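You operate a simulated robot arm through the tools that you are given. There is no shell and no other tool.

Carry out the task below with a simulated robot arm. There is one attempt and no reset: what you move stays moved.

TASK
Put things in order on the top of the die bench. At the end: the gold square insert from the top of the die bench stands on top of the silver thick plate; the blue spray can (marked "RELEASE") from the top of the die bench is on the blue small tray; the green bracket pattern from the top of the die bench stands where the blue spray can stood; the silver plunger cartridge stands where the green bracket pattern stood; whatever was shut is shut again. Leave all else as you found it, and nothing knocked over. Set down upright: spray can.

The check looks at the end state, three seconds after you hand in, the way a careful person would. Anything else that was tipped, shoved, dropped, spilled or broken makes it a failure.

THE ROBOT
A 6-joint arm with a two-finger parallel gripper, fixed in place. Base frame: the origin is at the foot of the arm, x ahead of it, y to its left, z up; the work surface is at about z = 0. Lengths are in m, angles in rad, forces in N, time in s.
With the tool pointing down near the work surface it reaches from about 0.12 to 0.5 m from the base axis. Its first joint turns from -1.257 to 1.257 rad. Payload 0.65 kg.
The TCP is the grasp point between the finger pads, 0.025 m short of the fingertips. In the tool frame z runs along the fingers and y along their closing line. Largest opening 0.076 m; finger width 0.018, thickness 0.01; the body of the gripper, 0.036 by 0.078 m, starts 0.045 m behind the TCP.
Orientation is told as [roll, pitch, yaw] about the base's x, y, z axes, in that order, counted from this pose: with the fingers straight down and closing along the base's y, the tool's x points along the base's -x, its y along +y and its z along -z.

THE INTERFACE
- The arm moves only by the tool move_arm. Its argument "steps" is a list of rows, each an object of numbers (a shift or turn left out is 0, a gripper value left out holds the last): "dx", "dy", "dz": the shift along the tool's x, y, z in m; "wx", "wy", "wz": the turn, a rotation vector about the tool's x, y, z in rad; "gripper": the closure, from 0 (fully open) to 1 (shut). In form: [{"dx": .., "dy": .., "dz": .., "wx": .., "wy": .., "wz": .., "gripper": ..}, ...]. A call has 1 to 20 rows; each row shifts and turns the commanded pose from where the row before left it, along the tool's axes as they then stand. Rows are played at 5 a second. More than 0.05 m and 0.15 rad between two rows, or a gripper value outside its range, and nothing of the call is played. Where a pose cannot be reached the arm comes as near as it can. A force on the tool above 40 N (or 10 N above the force at the start of the call, whichever is more), or a blocked arm, ends the call early, and 0.2 s more pass. The fingers move at their own pace (about 0.108 m/s each) and stop on an object; they squeeze with about 38 N. The grip force told is the motor's: it shows also when the fingers shut on nothing. Time passes only in rows, and 0.2 s behind the last, so rows that do not move let the fingers close. It gives the time, the measured TCP pose, the force on the tool (base axes), the opening and the grip force at its end, in the units of the frame above (readings bear some noise), with the torque about the TCP (base axes, N m) and any sound that the robot's microphone picked up.
- Cameras (640 x 400 px; columns grow to the right, rows downward): "scene" is fixed at [0.0727, 0.2982, 0.3888]; the picture's right is [-0.49, -0.87, 0.00], its down [-0.60, 0.34, -0.72] and it looks along [0.63, -0.36, -0.69] (base axes); focal length 214 px, centre (320, 200). "wrist" rides on the gripper at [0.058, 0.011, -0.081] in the tool frame; the picture's right is [-0.18, 0.98, 0.00], its down [-0.75, -0.14, -0.64] and it looks along [-0.63, -0.12, 0.77] (tool axes); focal length 243 px, centre (320, 200).
- capture(camera): a new picture of that camera. No time passes.
- measure_at(camera, pixels): for up to 12 pixels [column, row] of the newest picture of that camera ("zoom" is the newest enlarged one), the place [x, y, z] in the base frame of the surface seen there, good to about 0.003 m. No time passes.
- close_up(camera, box): a new picture of the part [left, top, right, bottom] of that camera's present view, enlarged. No time passes.
- hand_in(): hands the job in; it is judged then, once.

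Unless the task says otherwise, let go and move clear before handing in.

The tools are called after "Emit:" as name(argument=value, ...) on one line, values as JSON. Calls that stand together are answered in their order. move_arm: Moves the arm, as the interface text tells. Its arguments: {"type":"object","properties":{"steps":{"type":"array"}},"required":["steps"]} The other tools are called the same way: capture (camera) takes a picture; measure_at (camera, pixels) gives the place of the surface under pixels of a picture; close_up (camera, box) takes an enlarged picture of a part of a camera's view; hand_in () hands the job in.

At the start:

```text
time: 0.0
tool_pos: [0.2194, 0.0386, 0.2714]
orientation: [0.003, 0.001, 0.0]
contact_force: [0.0, 0.3, -0.2]
ft_torque: [-0.01, 0.01, 0.02]
opening: 0.0759
finger_force: 0.0
```

scene: 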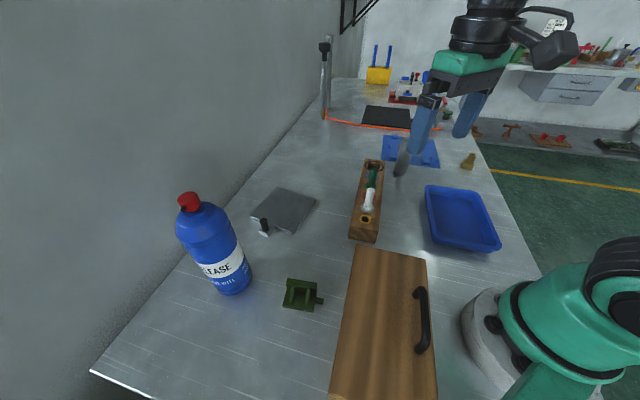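
wrist: 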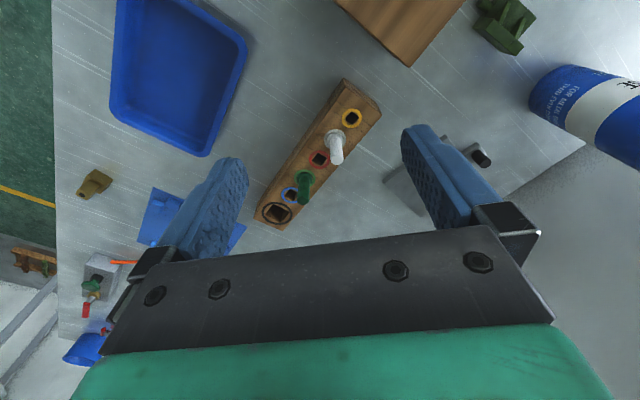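

The first pictures show the blue can (scene ~215,245), green bracket (~300,293), silver plate (~285,210), a wooden rack (~367,200), a wooden box with a handle (~385,320), and a blue tray (~460,217). I'll enlarge several regions to identify each item before moving.

Emit:
close_up(camera="scene", box=[160, 170, 340, 320])

Emit:
close_up(camera="scene", box=[320, 130, 520, 260])

Emit:
close_up(camera="scene", box=[300, 30, 500, 180])

Emit:
close_up(camera="wrist", box=[230, 60, 420, 240])

Emit:
close_up(camera="scene", box=[300, 230, 480, 400])

```text
2.67 times, centred on (250, 245) of scene
```

zoom: 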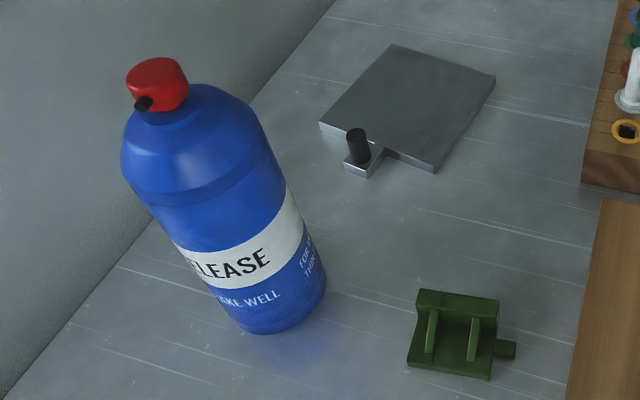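

```text
3.08 times, centred on (420, 195) of scene
```

zoom: 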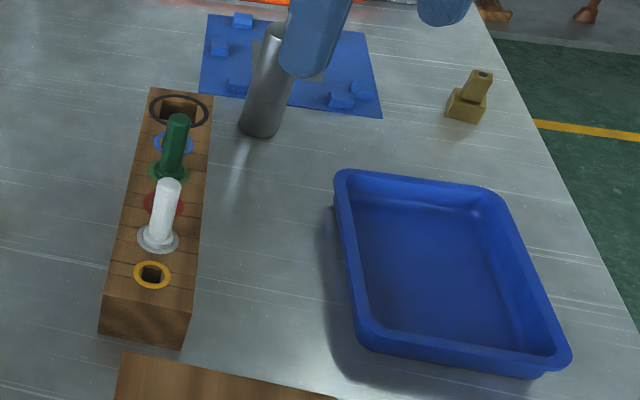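

```text
2.67 times, centred on (400, 105) of scene
```

zoom: 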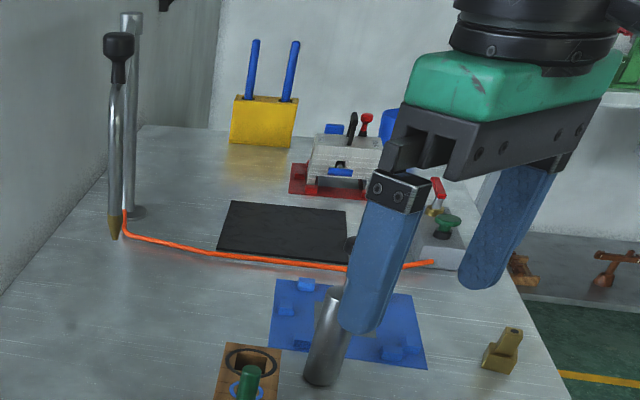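

```text
2.22 times, centred on (325, 150) of wrist
```

zoom: 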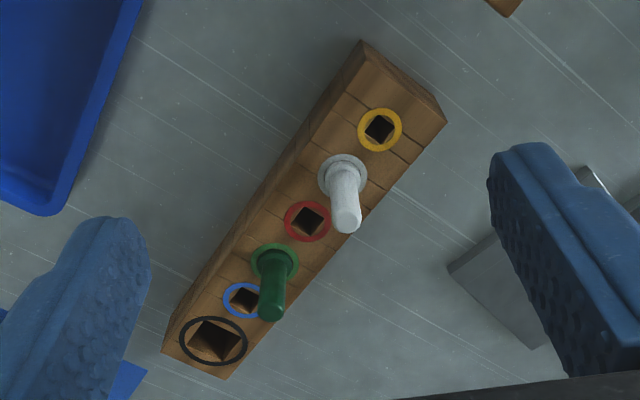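

```text
2.35 times, centred on (390, 315) of scene
```

zoom: 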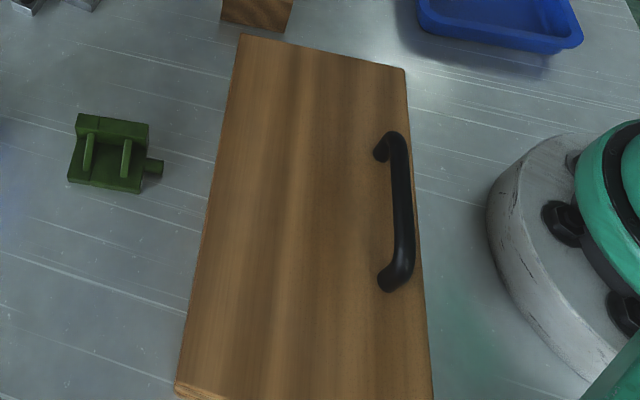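

The gold piece (scene 468,160) and a plain silver cylinder (scene 402,165) are on the bench, while the wooden box with the handle is shut and may hold something. I'll measure key points and look more closely.

Emit:
close_up(camera="scene", box=[375, 120, 485, 190])

Emit:
measure_at(camera="scene", pixels=[[190, 200], [232, 288], [248, 270], [285, 205], [266, 226], [264, 235], [300, 290], [312, 297], [468, 160], [403, 170], [402, 155], [460, 222]])

Emit:
measure_at(camera="scene", pixels=[[358, 247], [427, 261], [331, 396], [436, 396], [418, 293], [420, 350], [425, 320], [366, 220], [372, 165], [350, 240], [376, 240], [366, 245]])

```text
5.71 times, centred on (430, 155) of scene
```

zoom: 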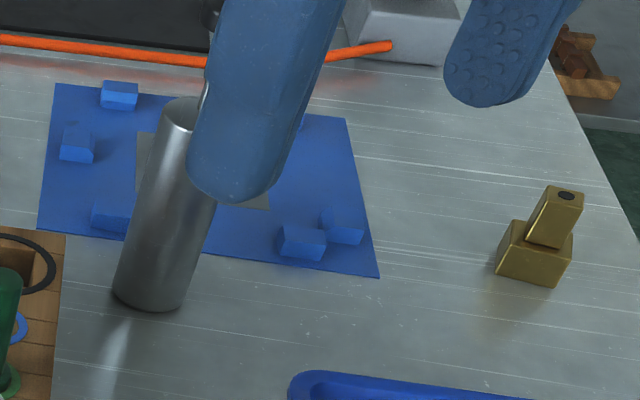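

```text
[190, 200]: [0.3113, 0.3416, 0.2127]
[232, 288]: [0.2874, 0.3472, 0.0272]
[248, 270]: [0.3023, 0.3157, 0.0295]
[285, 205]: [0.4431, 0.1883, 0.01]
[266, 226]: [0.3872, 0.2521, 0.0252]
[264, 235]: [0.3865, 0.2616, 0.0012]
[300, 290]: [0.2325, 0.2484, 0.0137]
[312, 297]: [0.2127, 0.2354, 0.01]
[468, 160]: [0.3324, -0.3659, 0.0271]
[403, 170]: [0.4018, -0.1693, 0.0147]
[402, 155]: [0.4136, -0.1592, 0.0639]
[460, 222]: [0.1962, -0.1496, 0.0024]
```

```text
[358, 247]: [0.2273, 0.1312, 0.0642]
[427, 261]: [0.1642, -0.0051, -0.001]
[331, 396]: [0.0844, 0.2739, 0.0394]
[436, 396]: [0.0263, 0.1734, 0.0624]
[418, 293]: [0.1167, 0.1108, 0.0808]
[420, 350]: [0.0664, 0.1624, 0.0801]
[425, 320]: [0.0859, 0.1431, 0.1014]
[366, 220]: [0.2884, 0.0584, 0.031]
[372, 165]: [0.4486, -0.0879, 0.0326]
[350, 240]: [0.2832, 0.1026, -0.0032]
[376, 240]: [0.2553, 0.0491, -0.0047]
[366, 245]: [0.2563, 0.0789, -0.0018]
```

The box's top sits at about z 0.064 with a bar handle near its robot-side edge, and the silver cylinder's identity isn't certain yet. I'll move the arm up and to the left so that the wrist camera sees the plate and the black-post item.

Emit:
move_arm(steps=[{"dy": 0.05, "dz": -0.01}, {"dy": 0.05}, {"dy": 0.05}, {"dy": 0.03}, {}])

Emit:
capture(camera="wrist")

Emit:
capture(camera="scene")

```text
refused: row 1 steps farther than a row can; nothing moved
```

```text
taken
```

wrist: 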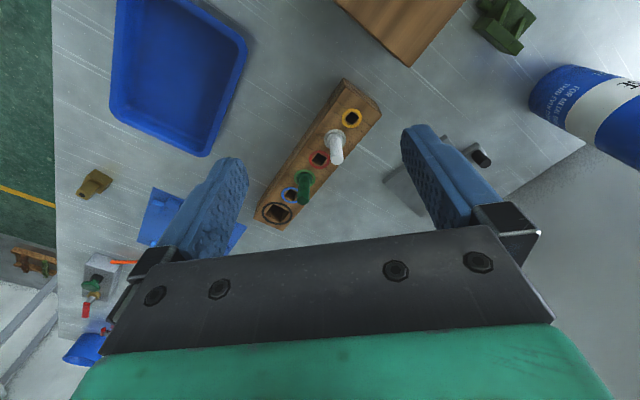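

```text
taken
```

scene: 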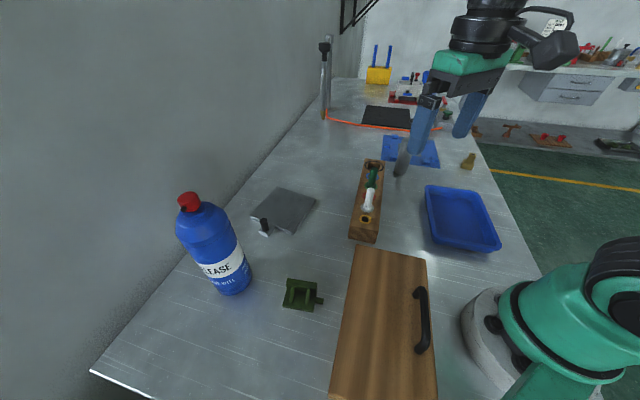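

The first row was refused because the combined shift was over 0.05 m, and nothing moved. I'll keep each row under that limit.

Emit:
move_arm(steps=[{"dy": 0.045}, {"dy": 0.045}, {"dy": 0.045}, {"dy": 0.03}, {}])

Emit:
capture(camera="wrist")

Emit:
capture(camera="scene")

```text
time: 1.2
tool_pos: [0.2176, 0.2027, 0.2715]
orientation: [0.0, 0.0, 0.0]
contact_force: [0.1, -0.4, 0.5]
ft_torque: [0.0, 0.03, -0.01]
opening: 0.0759
finger_force: 0.1
```

```text
taken
```

wrist: 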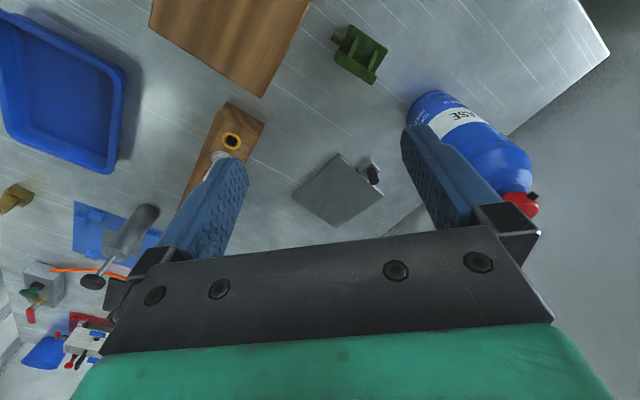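

```text
taken
```

scene: 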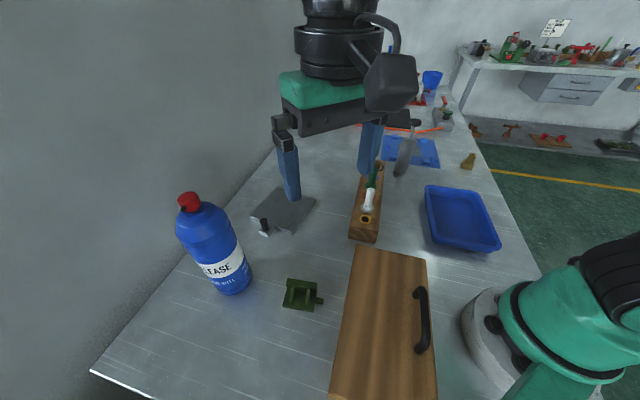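

With the finger out of the way, the silver cylinder appears to have a rod and a black disc on top (wrist 95,280; scene 410,125), which would make it a plunger cartridge. I'll enlarge these areas.

Emit:
close_up(camera="scene", box=[370, 90, 490, 190])

Emit:
close_up(camera="wrist", box=[50, 180, 200, 310])

Emit:
close_up(camera="wrist", box=[280, 130, 420, 240])

Emit:
close_up(camera="wrist", box=[310, 0, 450, 100])

Emit:
measure_at(camera="wrist", pixels=[[150, 215], [125, 240], [95, 281], [337, 155], [385, 193], [337, 226], [294, 190], [372, 173], [360, 165], [432, 120], [515, 205], [360, 55]])

```text
4.00 times, centred on (430, 140) of scene
```

zoom: 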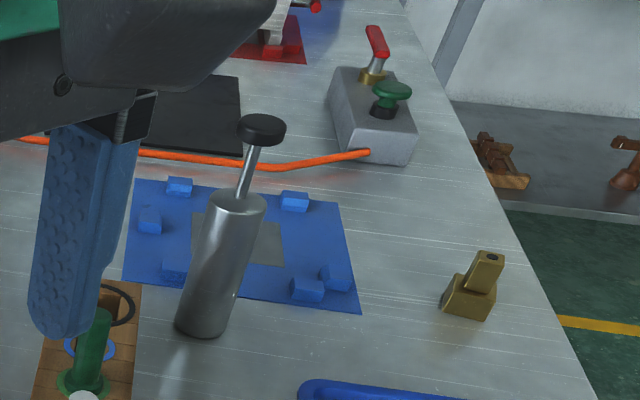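

```text
3.08 times, centred on (125, 245) of wrist
```

zoom: 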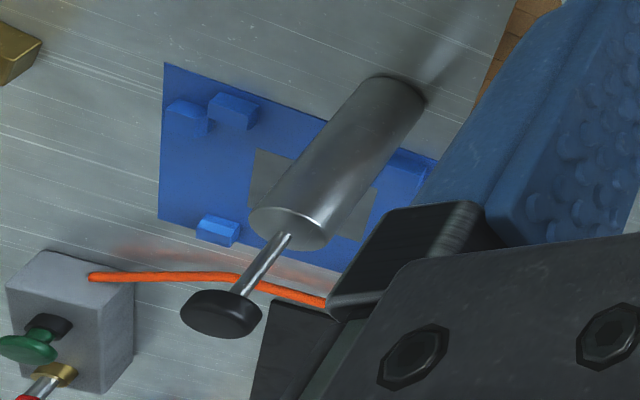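

```text
3.64 times, centred on (350, 185) of wrist
```

zoom: 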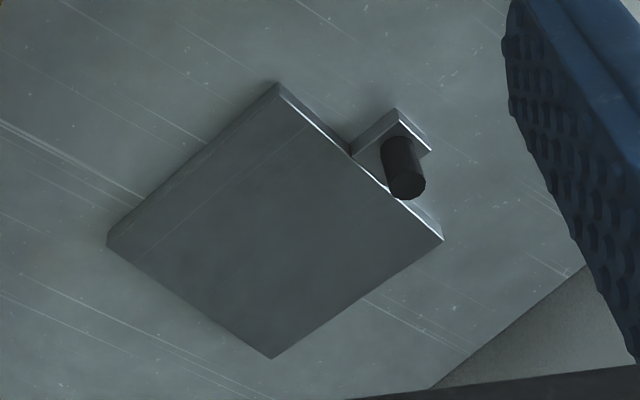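

```text
4.00 times, centred on (380, 50) of wrist
```

zoom: 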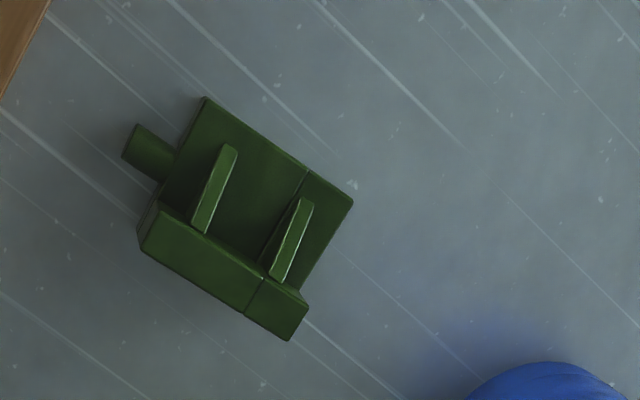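

```text
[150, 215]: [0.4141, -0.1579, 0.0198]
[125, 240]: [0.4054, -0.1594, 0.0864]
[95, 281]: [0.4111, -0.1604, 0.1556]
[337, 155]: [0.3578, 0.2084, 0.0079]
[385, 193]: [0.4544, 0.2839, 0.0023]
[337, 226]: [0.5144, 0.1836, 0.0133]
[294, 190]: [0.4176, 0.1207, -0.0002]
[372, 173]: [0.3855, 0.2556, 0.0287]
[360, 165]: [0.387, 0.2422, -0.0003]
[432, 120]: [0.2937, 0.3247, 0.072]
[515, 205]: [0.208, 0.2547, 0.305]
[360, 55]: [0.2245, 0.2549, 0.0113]
```

The silver plunger cartridge (scene 405,150: cylinder, rod and black knob) stands at about (0.41,-0.16), so nothing from the shut box is needed. Next I'll measure the can's profile and the cartridge with close-ups.

Emit:
close_up(camera="scene", box=[160, 180, 280, 300])

Emit:
measure_at(camera="scene", pixels=[[188, 194], [190, 208], [200, 204], [192, 215], [205, 212], [215, 208], [205, 225], [225, 240], [220, 255], [225, 270], [238, 285], [230, 293]])

Emit:
measure_at(camera="scene", pixels=[[178, 240], [185, 245], [200, 275], [210, 285], [215, 292], [248, 262], [250, 275], [245, 288], [240, 240], [228, 215], [177, 232], [220, 205]])

```text
3.33 times, centred on (220, 240) of scene
```

zoom: 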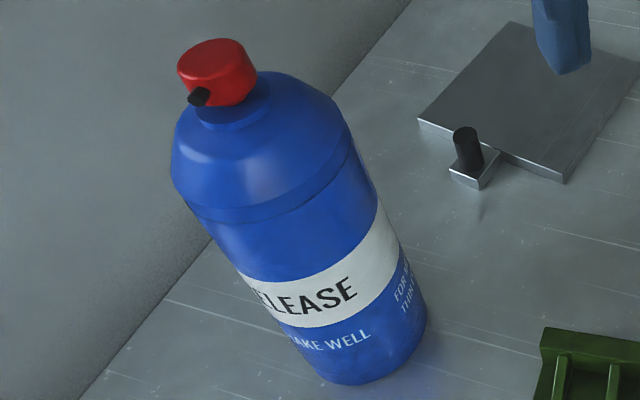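

```text
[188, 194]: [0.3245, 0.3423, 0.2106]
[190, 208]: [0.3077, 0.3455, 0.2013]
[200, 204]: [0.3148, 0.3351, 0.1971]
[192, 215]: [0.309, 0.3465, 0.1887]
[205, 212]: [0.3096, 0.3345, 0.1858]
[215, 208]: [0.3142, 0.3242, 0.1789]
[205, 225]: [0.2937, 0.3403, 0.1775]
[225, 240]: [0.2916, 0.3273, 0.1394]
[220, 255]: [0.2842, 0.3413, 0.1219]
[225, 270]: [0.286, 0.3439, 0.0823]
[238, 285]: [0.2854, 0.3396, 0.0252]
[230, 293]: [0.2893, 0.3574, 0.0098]
```

```text
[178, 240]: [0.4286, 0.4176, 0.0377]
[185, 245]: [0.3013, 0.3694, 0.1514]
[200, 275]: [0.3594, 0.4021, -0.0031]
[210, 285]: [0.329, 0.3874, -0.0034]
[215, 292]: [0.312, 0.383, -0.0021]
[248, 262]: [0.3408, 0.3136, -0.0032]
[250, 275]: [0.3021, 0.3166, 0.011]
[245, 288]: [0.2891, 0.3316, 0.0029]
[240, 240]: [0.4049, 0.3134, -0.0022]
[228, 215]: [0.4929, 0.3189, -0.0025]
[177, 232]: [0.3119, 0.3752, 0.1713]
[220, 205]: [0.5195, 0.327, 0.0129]
```

The cap top is at z≈0.213 and the can body is roughly 0.06 m across around (0.313,0.343), so it needs a grip from the side. I'll yaw the tool towards it at height and take a wrist picture to refine the numbers.

Emit:
move_arm(steps=[{"wz": -0.14}, {"wz": -0.14}, {"wz": -0.14}, {"wz": -0.14}, {"wz": -0.14}, {"wz": -0.13}, {}])

Emit:
capture(camera="wrist")

```text
time: 2.8
tool_pos: [0.2201, 0.2028, 0.2711]
orientation: [0.0, -0.001, 0.831]
contact_force: [0.7, 0.7, 0.1]
ft_torque: [-0.01, -0.02, 0.02]
opening: 0.0761
finger_force: 0.1
```

```text
taken
```

wrist: 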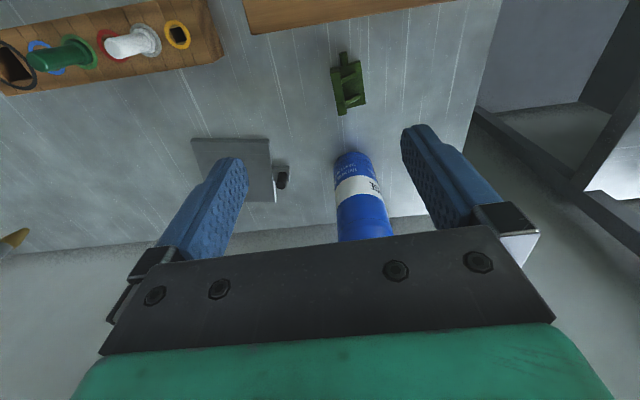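

The yaw worked and the can (wrist 360,195) now lies between the fingers, with the bracket (348,85) nearer. I'll measure the can's edges and the bracket from this view.

Emit:
close_up(camera="wrist", box=[310, 40, 420, 240])

Emit:
measure_at(camera="wrist", pixels=[[352, 154], [338, 165], [366, 160], [337, 185], [381, 175], [360, 180], [340, 215], [388, 205], [340, 232], [390, 228], [365, 225], [362, 200]])

Emit:
measure_at(camera="wrist", pixels=[[332, 66], [361, 62], [366, 104], [342, 113], [343, 55], [348, 95], [350, 80], [338, 105], [337, 72], [358, 68], [335, 85], [364, 85]])

```text
2.00 times, centred on (365, 140) of wrist
```

zoom: 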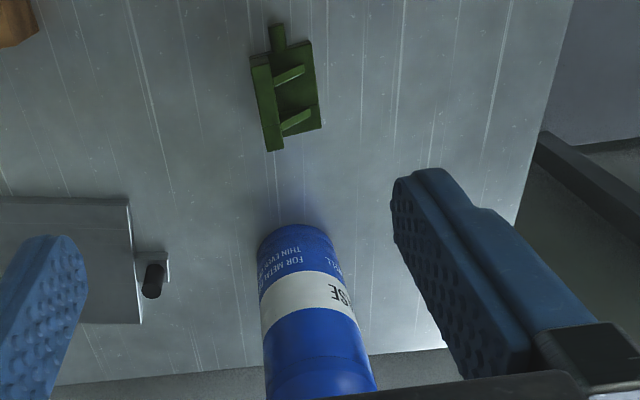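

```text
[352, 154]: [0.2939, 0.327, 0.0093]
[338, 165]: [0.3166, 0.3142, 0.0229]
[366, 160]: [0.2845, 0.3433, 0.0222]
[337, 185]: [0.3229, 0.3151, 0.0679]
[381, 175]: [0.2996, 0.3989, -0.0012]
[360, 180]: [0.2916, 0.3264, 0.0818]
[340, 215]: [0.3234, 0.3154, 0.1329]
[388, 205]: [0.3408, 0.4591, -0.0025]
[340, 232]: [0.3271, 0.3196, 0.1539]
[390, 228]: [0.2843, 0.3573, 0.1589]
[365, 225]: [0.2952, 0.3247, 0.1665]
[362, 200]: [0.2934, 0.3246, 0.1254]
```

```text
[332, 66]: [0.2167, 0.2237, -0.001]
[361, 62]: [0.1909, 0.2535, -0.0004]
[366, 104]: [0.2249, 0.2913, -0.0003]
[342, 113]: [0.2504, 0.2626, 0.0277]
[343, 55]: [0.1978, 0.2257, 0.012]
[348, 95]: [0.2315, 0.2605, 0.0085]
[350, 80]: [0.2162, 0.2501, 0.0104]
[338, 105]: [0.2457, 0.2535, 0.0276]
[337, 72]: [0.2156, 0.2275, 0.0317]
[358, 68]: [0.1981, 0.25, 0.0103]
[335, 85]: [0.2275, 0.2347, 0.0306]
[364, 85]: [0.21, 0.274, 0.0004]
```

The edge points fit a circle centred at about (0.316,0.346) with radius 0.032, and the bracket stands about 0.03 m tall directly in front of it. I'll line up with the can, back off along its radial line, and tilt the tool outward at height to check that the pose can be reached.

Emit:
move_arm(steps=[{"dy": 0.0257}, {"dx": -0.035}, {"dx": -0.035}, {"wy": -0.14}, {"wy": -0.14}, {"wy": -0.14}, {"wy": -0.14}, {"wy": -0.14}, {"wy": -0.14}, {}])

Emit:
capture(camera="scene")

Emit:
capture(camera="wrist")

```text
time: 5.0
tool_pos: [0.2475, 0.2701, 0.2699]
orientation: [0.0, -0.842, 0.831]
contact_force: [-0.2, 0.1, -0.5]
ft_torque: [0.02, 0.0, -0.02]
opening: 0.0757
finger_force: 0.1
```

```text
taken
```

scene: 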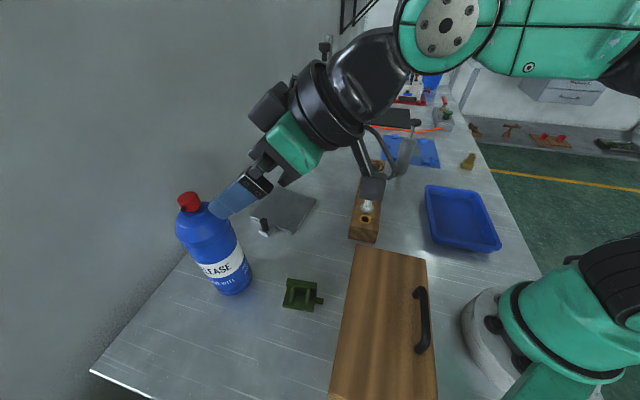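

```text
taken
```

wrist: 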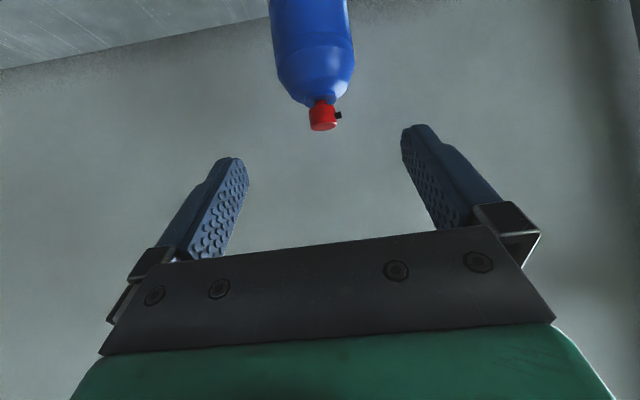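

The 48° tilt was reached, and the wall behind the can is visible. I'll measure where that wall runs before tilting further and going down.

Emit:
measure_at(camera="scene", pixels=[[120, 340], [160, 300], [185, 272], [245, 205], [270, 175], [150, 250], [100, 300], [200, 170], [183, 280], [110, 365], [90, 372], [210, 295]])

```text
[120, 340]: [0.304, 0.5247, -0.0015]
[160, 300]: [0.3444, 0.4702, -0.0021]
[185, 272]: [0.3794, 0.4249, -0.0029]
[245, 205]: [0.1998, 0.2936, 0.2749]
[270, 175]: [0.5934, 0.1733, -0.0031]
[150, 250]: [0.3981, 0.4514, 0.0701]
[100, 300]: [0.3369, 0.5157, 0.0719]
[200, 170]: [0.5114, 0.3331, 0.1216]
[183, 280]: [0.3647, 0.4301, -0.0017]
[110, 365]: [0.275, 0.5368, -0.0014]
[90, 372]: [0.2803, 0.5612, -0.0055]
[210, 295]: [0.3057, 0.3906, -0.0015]
```

The wall is about 0.60 m out along this direction, roughly 0.1 m beyond where the fingertips will end up, so there's room. I'll finish the tilt to 72° and descend in front of the can to grip height.

Emit:
move_arm(steps=[{"wy": -0.14}, {"wy": -0.14}, {"wy": -0.14}, {"dz": 0.0122, "dx": 0.0381}, {"dz": 0.0122, "dx": 0.0381}, {"dz": 0.0122, "dx": 0.0381}, {"dz": 0.0122, "dx": 0.0381}, {}])

Emit:
capture(camera="scene")

Emit:
capture(camera="wrist")

```text
time: 6.8
tool_pos: [0.2544, 0.2804, 0.143]
orientation: [0.0, -1.257, 0.83]
contact_force: [0.0, 0.4, -0.4]
ft_torque: [-0.03, -0.04, -0.03]
opening: 0.0759
finger_force: 0.1
out of reach, approached as far as the arm can: row 7
```

```text
taken
```

scene: 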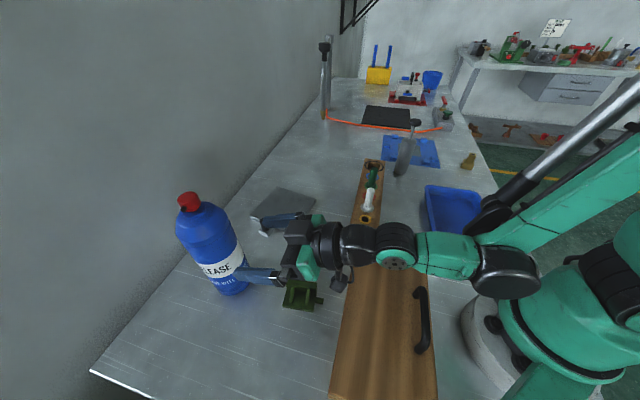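

```text
taken
```

wrist: 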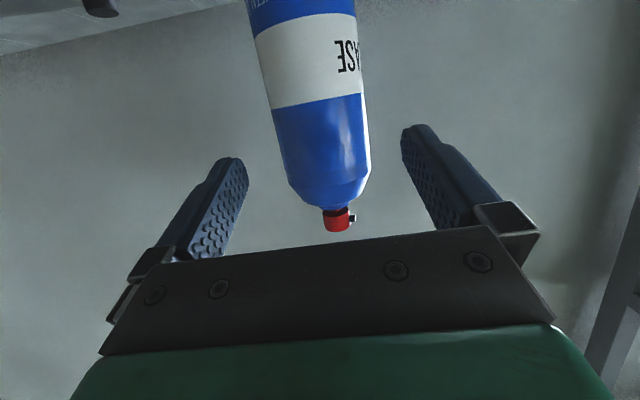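

The can sits centred between the fingers (edges at about 284 and 372 at row 171, as expected), and the arm stopped at z 0.143 because the lower pose was out of reach this close in. I'll make one small outward move to see where the commanded pose stands now.

Emit:
move_arm(steps=[{"dz": 0.0285, "dx": -0.0093, "dy": -0.001}, {}])

```text
time: 7.4
tool_pos: [0.2768, 0.3009, 0.1443]
orientation: [-0.001, -1.261, 0.83]
contact_force: [-0.3, 0.7, -0.7]
ft_torque: [0.02, 0.02, 0.0]
opening: 0.076
finger_force: 0.0
```

The move was clean and the commanded pose matches the reading, with about 6 cm left to the can axis. I'll slide the fingers around the can and check before closing.

Emit:
move_arm(steps=[{"dz": 0.0296, "dx": 0.002}, {"dz": 0.0296, "dx": 0.002}, {}])

Emit:
capture(camera="scene")

Emit:
capture(camera="wrist")

```text
time: 8.2
tool_pos: [0.3147, 0.3435, 0.1231]
orientation: [0.0, -1.26, 0.833]
contact_force: [-0.6, 0.3, -0.9]
ft_torque: [0.04, 0.0, -0.03]
opening: 0.0762
finger_force: 0.1
```

```text
taken
```

scene: 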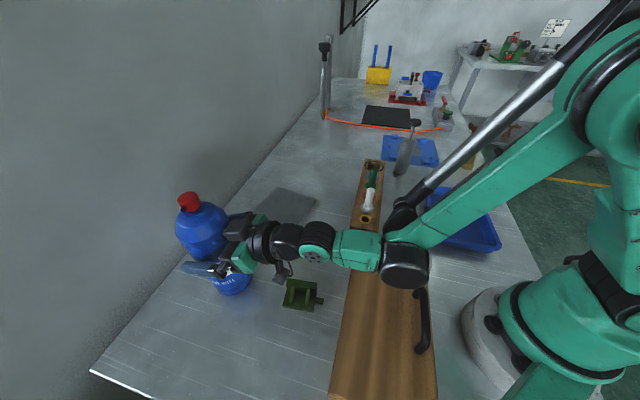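

```text
taken
```

wrist: 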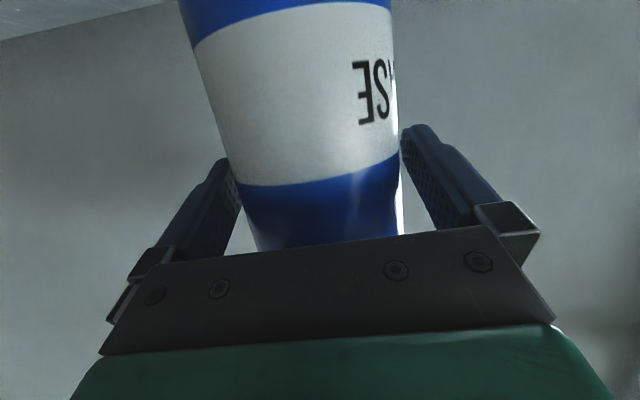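

Both fingers straddle the can's body (wrist 235,190 and 405,150) with the palm clear of it. I'll close the gripper and check the elbow's height at the same time.

Emit:
move_arm(steps=[{"gripper": 0.2}, {"gripper": 0.5}, {"gripper": 1.0}, {}, {}])

Emit:
measure_at(camera="scene", pixels=[[405, 262], [405, 285], [360, 245], [285, 270], [420, 285], [380, 265]])

```text
time: 9.4
tool_pos: [0.3138, 0.3427, 0.1215]
orientation: [-0.001, -1.261, 0.83]
contact_force: [2.0, -0.2, 1.0]
ft_torque: [0.04, -0.06, -0.01]
opening: 0.0645
finger_force: 38.2
```

```text
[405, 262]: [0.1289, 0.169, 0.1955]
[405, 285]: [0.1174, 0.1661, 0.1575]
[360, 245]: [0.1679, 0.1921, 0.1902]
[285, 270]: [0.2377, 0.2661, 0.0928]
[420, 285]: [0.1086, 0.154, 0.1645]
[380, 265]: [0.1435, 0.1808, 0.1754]
```

The can is held at 0.0645 m with 38 N, and the elbow sits around z 0.16, above the box handle. I'll lift it straight up.

Emit:
move_arm(steps=[{"dz": -0.0046, "dx": -0.0143}, {"dz": -0.0091, "dx": -0.0286}, {"dz": -0.0091, "dx": -0.0286}, {"dz": -0.0091, "dx": -0.0286}, {}, {}])

Emit:
capture(camera="scene")

Emit:
capture(camera="wrist")

```text
time: 10.8
tool_pos: [0.3139, 0.3431, 0.2275]
orientation: [0.0, -1.26, 0.831]
contact_force: [-0.1, -0.6, -2.4]
ft_torque: [-0.03, 0.03, 0.02]
opening: 0.0648
finger_force: 38.3
```

```text
taken
```

scene: 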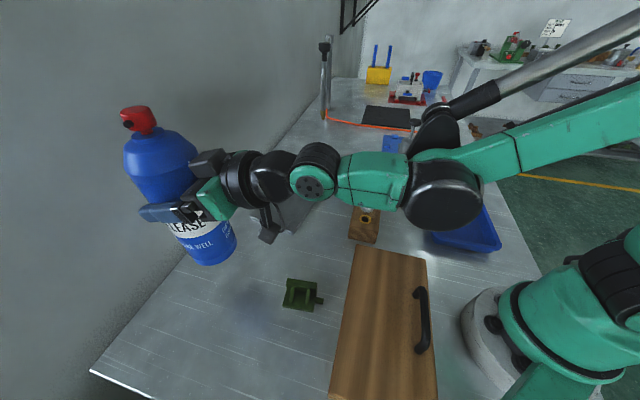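

```text
taken
```

wrist: 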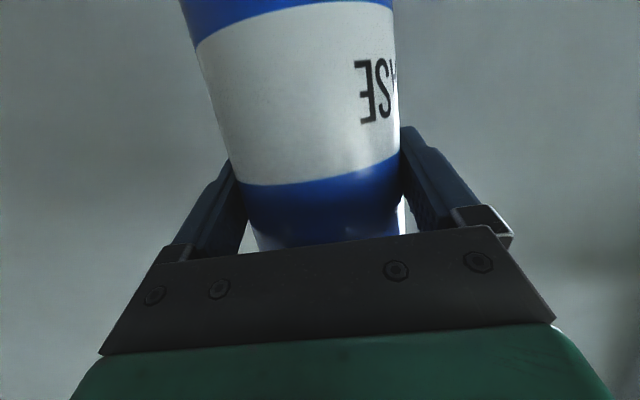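

The can is up with its bottom about 0.1 m above the bench, weighing roughly 0.25 kg. I'll measure the arm's wrist joint and elbow to work out which poses are possible over the tray.

Emit:
measure_at(camera="scene", pixels=[[313, 183], [440, 195], [270, 175], [370, 180], [240, 180], [500, 150], [460, 130], [590, 110]])

```text
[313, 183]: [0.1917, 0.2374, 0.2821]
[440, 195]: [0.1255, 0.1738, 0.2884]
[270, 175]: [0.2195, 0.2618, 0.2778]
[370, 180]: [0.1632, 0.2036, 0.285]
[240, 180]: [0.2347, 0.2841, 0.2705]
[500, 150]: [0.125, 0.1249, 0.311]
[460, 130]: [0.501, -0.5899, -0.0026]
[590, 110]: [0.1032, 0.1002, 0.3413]
```

The wrist centre is about 0.17 m behind the TCP, so over the tray I need to point the tool sideways. I'll draw the can in and up slightly, then swing it around the base to straight ahead at a safe height.

Emit:
move_arm(steps=[{"dz": -0.0345, "dx": -0.0039}, {"dz": -0.0345, "dx": -0.0039}, {"dz": -0.0345, "dx": -0.0039}, {}])

```text
time: 11.8
tool_pos: [0.2489, 0.2732, 0.2686]
orientation: [0.001, -1.26, 0.83]
contact_force: [-0.3, 0.2, -2.6]
ft_torque: [-0.02, 0.04, -0.01]
opening: 0.0649
finger_force: 37.6
```

Emit:
move_arm(steps=[{"dy": -0.0443, "dx": 0.0008, "dz": -0.0025, "wx": 0.1143, "wz": 0.0367}, {"dy": -0.0443, "dx": 0.0008, "dz": -0.0025, "wx": 0.1143, "wz": 0.0367}, {"dy": -0.0443, "dx": 0.0008, "dz": -0.0025, "wx": 0.1143, "wz": 0.0367}, {"dy": -0.0443, "dx": 0.0008, "dz": -0.0025, "wx": 0.1143, "wz": 0.0367}, {"dy": -0.0443, "dx": 0.0008, "dz": -0.0025, "wx": 0.1143, "wz": 0.0367}, {"dy": -0.0443, "dx": 0.0008, "dz": -0.0025, "wx": 0.1143, "wz": 0.0367}, {"dy": -0.0443, "dx": 0.0008, "dz": -0.0025, "wx": 0.1143, "wz": 0.0367}, {}, {}])

Emit:
capture(camera="scene")

```text
time: 13.8
tool_pos: [0.3715, -0.0036, 0.2709]
orientation: [-0.002, -1.262, -0.01]
contact_force: [0.1, -0.2, -3.2]
ft_torque: [0.0, 0.01, 0.01]
opening: 0.0649
finger_force: 37.8
```

```text
taken
```

scene: 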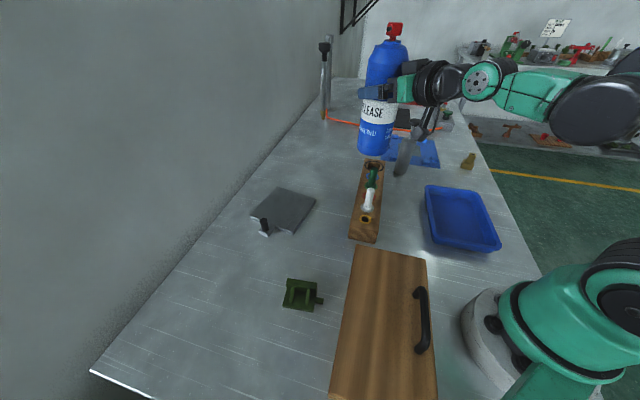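

The can is now straight ahead, held upright at R≈0.37, and the tray is in full view. I'll enlarge and measure the tray.

Emit:
close_up(camera="scene", box=[410, 170, 520, 260])

Emit:
measure_at(camera="scene", pixels=[[427, 187], [478, 192], [499, 243], [433, 239], [436, 196], [474, 198], [488, 235], [440, 230], [455, 210], [465, 225], [445, 243], [428, 210]])

```text
4.44 times, centred on (465, 215) of scene
```

zoom: 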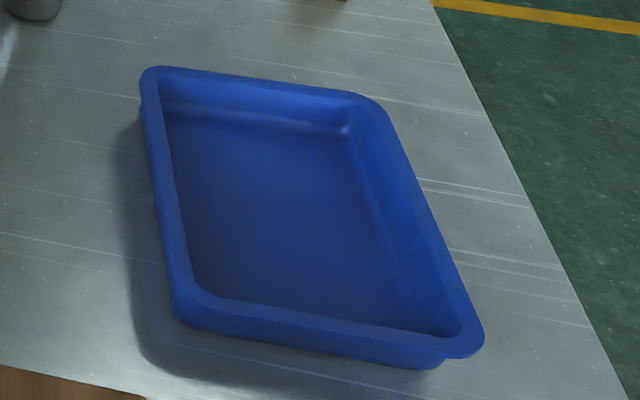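

```text
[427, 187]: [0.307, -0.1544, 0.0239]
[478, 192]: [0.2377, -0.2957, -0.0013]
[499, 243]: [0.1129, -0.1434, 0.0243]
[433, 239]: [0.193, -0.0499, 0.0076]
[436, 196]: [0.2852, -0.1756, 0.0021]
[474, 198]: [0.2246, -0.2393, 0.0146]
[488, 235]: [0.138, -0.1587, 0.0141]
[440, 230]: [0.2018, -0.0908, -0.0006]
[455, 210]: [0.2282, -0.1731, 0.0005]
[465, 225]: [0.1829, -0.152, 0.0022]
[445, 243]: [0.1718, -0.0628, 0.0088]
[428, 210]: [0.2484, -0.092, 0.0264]
```

The tray floor is at z≈0.002, roughly 0.12×0.09 m, centred near (0.212,-0.166), with its rim at 0.025. I'll pivot the tool to the right about the wrist, partway first, to check reach.

Emit:
move_arm(steps=[{"dy": -0.0193, "dx": 0.0004, "dz": -0.0011, "wx": 0.1143, "wz": 0.0367}, {"dy": -0.0193, "dx": 0.0004, "dz": -0.0011, "wx": 0.1143, "wz": 0.0367}, {"dy": -0.0193, "dx": 0.0004, "dz": -0.0011, "wx": 0.1143, "wz": 0.0367}, {"dy": -0.0193, "dx": 0.0004, "dz": -0.0011, "wx": 0.1143, "wz": 0.0367}, {"dy": -0.0193, "dx": 0.0004, "dz": -0.0011, "wx": 0.1143, "wz": 0.0367}, {"dy": -0.0193, "dx": 0.0004, "dz": -0.0011, "wx": 0.1143, "wz": 0.0367}, {}])

Emit:
capture(camera="scene")

```text
time: 15.4
tool_pos: [0.3296, -0.1102, 0.2697]
orientation: [0.002, -1.261, -0.733]
contact_force: [-1.6, 0.0, -3.0]
ft_torque: [0.01, 0.02, 0.01]
opening: 0.0651
finger_force: 38.2
```

```text
taken
```

scene: 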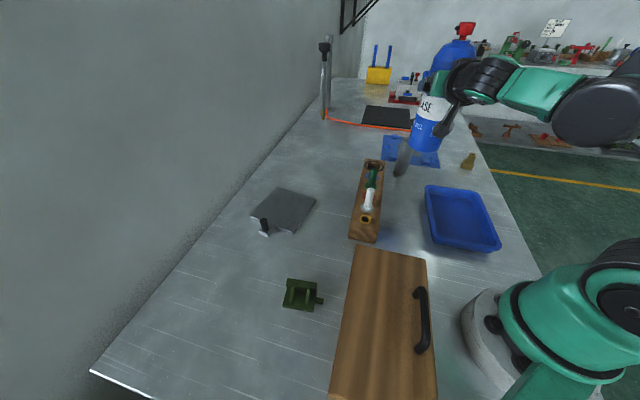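

The pivot works and the can stays upright and clear of the cartridge. I'll continue turning right towards the tray.

Emit:
move_arm(steps=[{"dy": -0.0193, "dx": 0.0004, "dz": -0.0011, "wx": 0.1143, "wz": 0.0367}, {"dy": -0.0193, "dx": 0.0004, "dz": -0.0011, "wx": 0.1143, "wz": 0.0367}, {"dy": -0.0193, "dx": 0.0004, "dz": -0.0011, "wx": 0.1143, "wz": 0.0367}, {"dy": -0.0193, "dx": 0.0004, "dz": -0.0011, "wx": 0.1143, "wz": 0.0367}, {"dy": -0.0193, "dx": 0.0004, "dz": -0.0011, "wx": 0.1143, "wz": 0.0367}, {"dy": -0.0193, "dx": 0.0004, "dz": -0.0011, "wx": 0.1143, "wz": 0.0367}, {}])

Emit:
capture(camera="scene")

```text
time: 17.0
tool_pos: [0.2291, -0.1625, 0.2689]
orientation: [-0.001, -1.261, -1.451]
contact_force: [-0.3, -0.2, -3.7]
ft_torque: [0.01, -0.05, 0.0]
opening: 0.065
finger_force: 38.5
```

```text
taken
```

scene: 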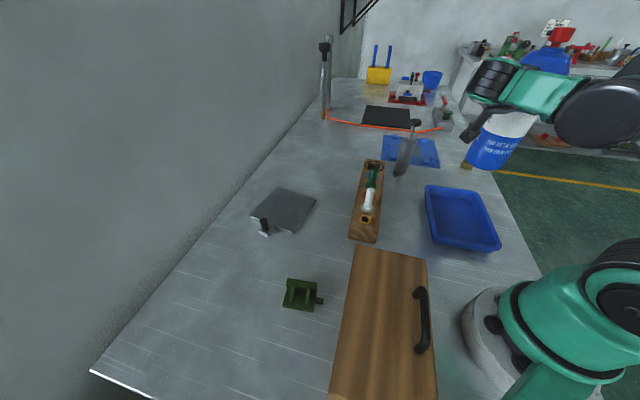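

The can is over the tray at (0.229,-0.166). I'll turn the heading further so the wrist sits further out for the descent, and check the rack plungers' heights.

Emit:
move_arm(steps=[{"wx": 0.1143, "wz": 0.0367}, {"wx": 0.1143, "wz": 0.0367}, {"wx": 0.1143, "wz": 0.0367}, {"wx": 0.1143, "wz": 0.0367}, {}])

Emit:
measure_at(camera="scene", pixels=[[369, 189], [368, 195], [373, 168], [366, 210], [411, 122], [415, 121]])

Emit:
capture(camera="scene")

```text
time: 18.2
tool_pos: [0.2294, -0.1609, 0.2686]
orientation: [-0.001, -1.26, -1.934]
contact_force: [0.7, -0.8, -3.4]
ft_torque: [0.03, -0.01, -0.03]
opening: 0.0651
finger_force: 37.2
```

```text
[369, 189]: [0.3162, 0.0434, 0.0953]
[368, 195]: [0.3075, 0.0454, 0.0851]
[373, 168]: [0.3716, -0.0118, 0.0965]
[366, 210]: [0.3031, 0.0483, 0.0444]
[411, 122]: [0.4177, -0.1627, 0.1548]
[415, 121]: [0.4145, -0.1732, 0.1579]
```

```text
taken
```

scene: 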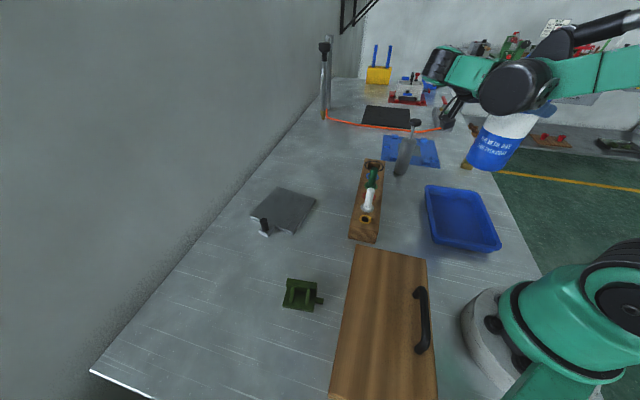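

Plunger tops are at about 0.097 and the wrist stays well above that. I'll centre the can over the tray and descend most of the way.

Emit:
move_arm(steps=[{"dy": -0.0133, "dx": -0.0022, "dz": 0.0069}, {"dz": 0.0107, "dx": 0.0333}, {"dz": 0.0107, "dx": 0.0333}, {"dz": 0.0107, "dx": 0.0333}, {}, {}])

Emit:
capture(camera="scene")

Emit:
capture(camera="wrist")

```text
time: 19.6
tool_pos: [0.2143, -0.1644, 0.163]
orientation: [0.002, -1.259, -1.932]
contact_force: [0.1, 0.6, -3.2]
ft_torque: [-0.01, 0.01, 0.0]
opening: 0.065
finger_force: 37.9
```

```text
taken
```

scene: 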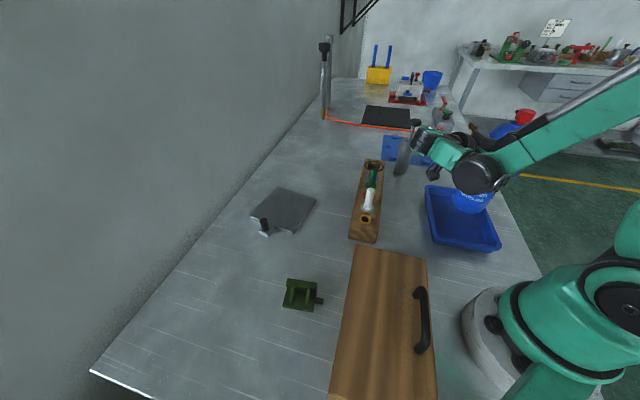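

```text
taken
```

wrist: 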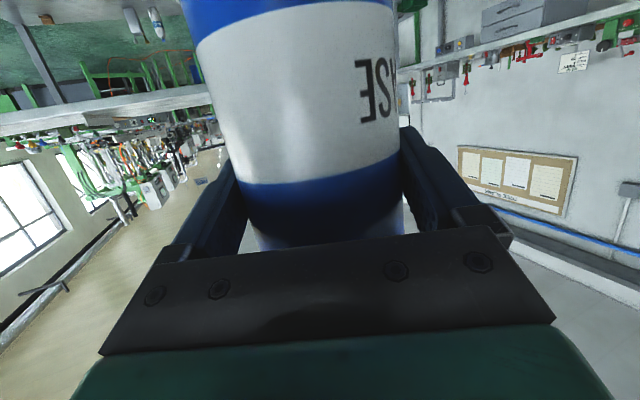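

The can hangs above the tray floor with about 4 cm to go. I'll lower it to just above contact.

Emit:
move_arm(steps=[{"dz": 0.0052, "dx": 0.0162}, {"dz": 0.0049, "dx": 0.0152}, {}, {}])

Emit:
capture(camera="scene")

```text
time: 20.6
tool_pos: [0.2143, -0.1634, 0.131]
orientation: [0.0, -1.258, -1.932]
contact_force: [-0.1, -0.5, -2.9]
ft_torque: [-0.01, 0.0, 0.03]
opening: 0.065
finger_force: 38.2
```

```text
taken
```

scene: 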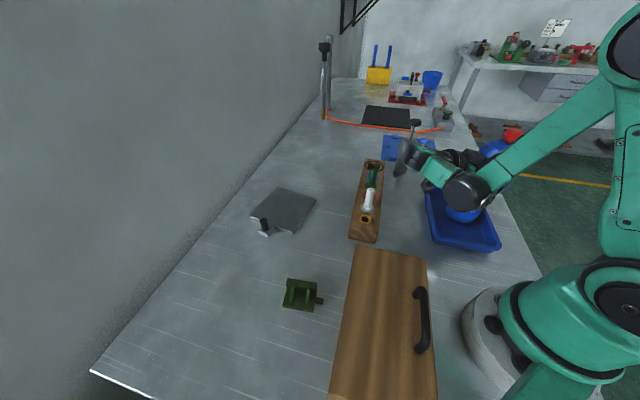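

The reading is still just the can's weight (-2.9 N). I'll creep down in 2 mm steps watching for contact.

Emit:
move_arm(steps=[{"dz": 0.0006, "dx": 0.0019}, {"dz": 0.0006, "dx": 0.0019}, {"dz": 0.0003, "dx": 0.001}, {}])

```text
time: 21.6
tool_pos: [0.2143, -0.1645, 0.1257]
orientation: [-0.001, -1.263, -1.932]
contact_force: [-0.9, 1.3, 7.7]
ft_torque: [-0.03, 0.21, 0.02]
opening: 0.0647
finger_force: 38.0
```

Contact: the force rose to +7.7 N at z 0.1257, so the can is standing on the tray. I'll ease off a millimetre and open the gripper.

Emit:
move_arm(steps=[{"dz": -0.0003, "dx": -0.001}, {"gripper": 0.1}, {"gripper": 0.0}, {}, {}])

Emit:
capture(camera="wrist")

```text
time: 22.8
tool_pos: [0.2139, -0.1642, 0.1257]
orientation: [0.0, -1.261, -1.933]
contact_force: [0.3, -0.1, -0.5]
ft_torque: [0.01, -0.02, -0.02]
opening: 0.0758
finger_force: 0.1
```

```text
taken
```

wrist: 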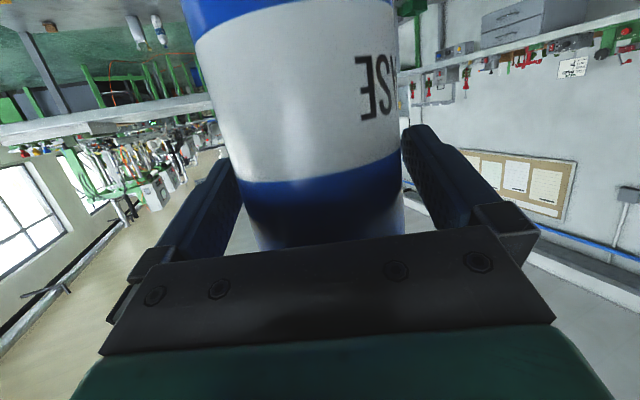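

The fingers are clear on both sides (wrist 235,180 and 405,160) and the can stands on its own. I'll slide the tool straight back along its axis.

Emit:
move_arm(steps=[{"dz": -0.02}, {"dz": -0.035}, {"dz": -0.045}, {}])

Emit:
capture(camera="scene")

Emit:
capture(camera="wrist")

```text
time: 23.8
tool_pos: [0.2542, -0.1145, 0.1572]
orientation: [0.002, -1.262, -1.931]
contact_force: [0.2, 0.4, -0.2]
ft_torque: [-0.05, 0.04, -0.04]
opening: 0.0758
finger_force: 0.0
out of reach, approached as far as the arm can: row 2, 3
```

```text
taken
```

scene: 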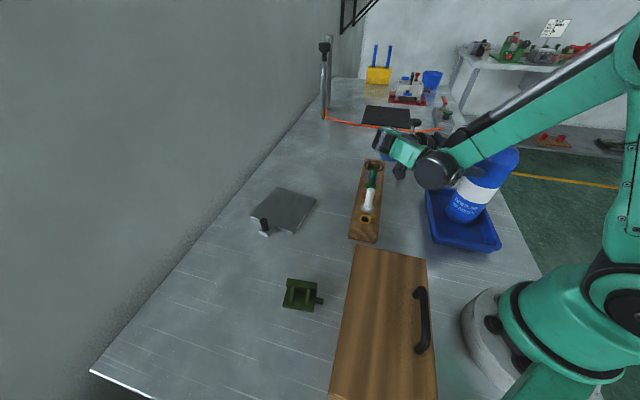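

```text
taken
```

wrist: 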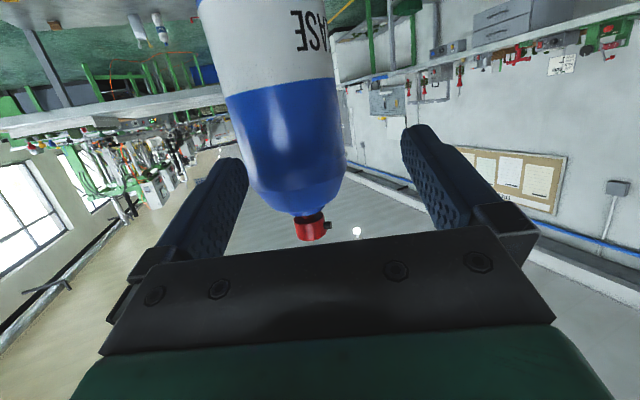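

Part of the retreat was out of reach, so the tool drifted sideways about 2 cm, though forces stayed near zero. I'll check that the can is still upright and where it stands.

Emit:
close_up(camera="scene", box=[400, 130, 540, 260])

Emit:
measure_at(camera="scene", pixels=[[448, 215], [460, 221], [470, 222], [484, 213], [462, 205], [475, 210], [490, 200], [470, 195], [505, 175], [512, 160]])

```text
3.08 times, centred on (470, 195) of scene
```

zoom: 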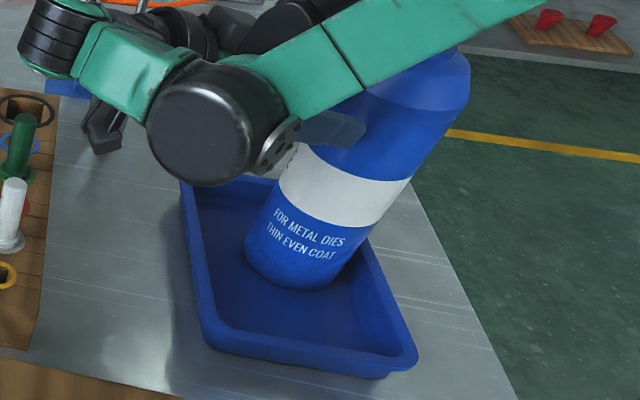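

```text
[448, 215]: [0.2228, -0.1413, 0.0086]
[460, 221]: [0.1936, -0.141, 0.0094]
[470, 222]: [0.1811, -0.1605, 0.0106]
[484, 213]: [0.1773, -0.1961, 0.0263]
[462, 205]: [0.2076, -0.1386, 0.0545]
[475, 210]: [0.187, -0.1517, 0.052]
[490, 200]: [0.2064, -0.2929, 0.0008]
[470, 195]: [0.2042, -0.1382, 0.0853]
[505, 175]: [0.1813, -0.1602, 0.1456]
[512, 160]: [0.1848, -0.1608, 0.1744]
```

The can stands upright on the tray with its axis still at about (0.212,-0.168), and the fingertips are just clear of it. I'll raise the tool straight up away from it.

Emit:
move_arm(steps=[{"dz": -0.0061, "dx": -0.019}, {"dz": -0.0107, "dx": -0.0333}, {"dz": -0.0107, "dx": -0.0333}, {"dz": -0.0107, "dx": -0.0333}, {}])

Emit:
capture(camera="scene")

```text
time: 25.0
tool_pos: [0.2535, -0.1165, 0.2816]
orientation: [0.003, -1.257, -1.931]
contact_force: [-0.6, -0.1, 0.4]
ft_torque: [-0.04, 0.0, -0.02]
opening: 0.0761
finger_force: 0.1
```

```text
taken
```

scene: 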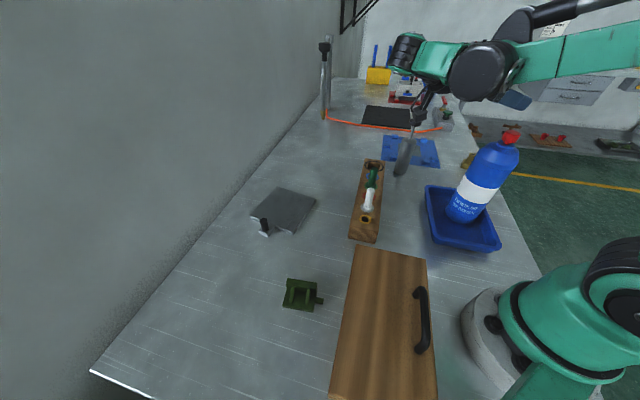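

The can is fully visible standing in the tray, and the arm is clear at z 0.28. I'll pivot the tool back towards straight ahead at this height.

Emit:
move_arm(steps=[{"dy": 0.0193, "dx": 0.0004, "dz": -0.0011, "wx": -0.1143, "wz": -0.0367}, {"dy": 0.0193, "dx": 0.0004, "dz": -0.0011, "wx": -0.1143, "wz": -0.0367}, {"dy": 0.0193, "dx": 0.0004, "dz": -0.0011, "wx": -0.1143, "wz": -0.0367}, {"dy": 0.0193, "dx": 0.0004, "dz": -0.0011, "wx": -0.1143, "wz": -0.0367}, {"dy": 0.0193, "dx": 0.0004, "dz": -0.0011, "wx": -0.1143, "wz": -0.0367}, {"dy": 0.0193, "dx": 0.0004, "dz": -0.0011, "wx": -0.1143, "wz": -0.0367}, {"dy": 0.0193, "dx": 0.0004, "dz": -0.0011, "wx": -0.1143, "wz": -0.0367}, {"dy": 0.0193, "dx": 0.0004, "dz": -0.0011, "wx": -0.1143, "wz": -0.0367}, {"dy": 0.0193, "dx": 0.0004, "dz": -0.0011, "wx": -0.1143, "wz": -0.0367}, {"dy": 0.0193, "dx": 0.0004, "dz": -0.0011, "wx": -0.1143, "wz": -0.0367}, {"dy": 0.0193, "dx": 0.0004, "dz": -0.0011, "wx": -0.1143, "wz": -0.0367}, {"dy": 0.0193, "dx": 0.0004, "dz": -0.0011, "wx": -0.1143, "wz": -0.0367}, {"dy": 0.0193, "dx": 0.0004, "dz": -0.0011, "wx": -0.1143, "wz": -0.0367}, {"dy": 0.0193, "dx": 0.0004, "dz": -0.0011, "wx": -0.1143, "wz": -0.0367}, {"dy": 0.0193, "dx": 0.0004, "dz": -0.0011, "wx": -0.1143, "wz": -0.0367}, {"dy": 0.0193, "dx": 0.0004, "dz": -0.0011, "wx": -0.1143, "wz": -0.0367}, {}])

Emit:
capture(camera="scene")

```text
time: 28.6
tool_pos: [0.4711, 0.032, 0.2822]
orientation: [0.0, -1.263, -0.008]
contact_force: [0.4, 0.1, 0.7]
ft_torque: [0.01, 0.01, -0.01]
opening: 0.0761
finger_force: 0.0
```

```text
taken
```

scene: 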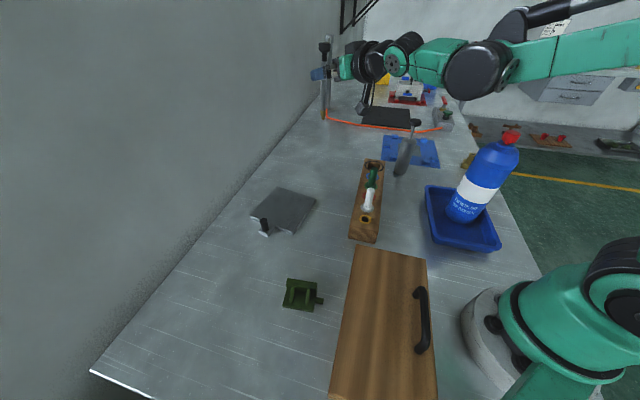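

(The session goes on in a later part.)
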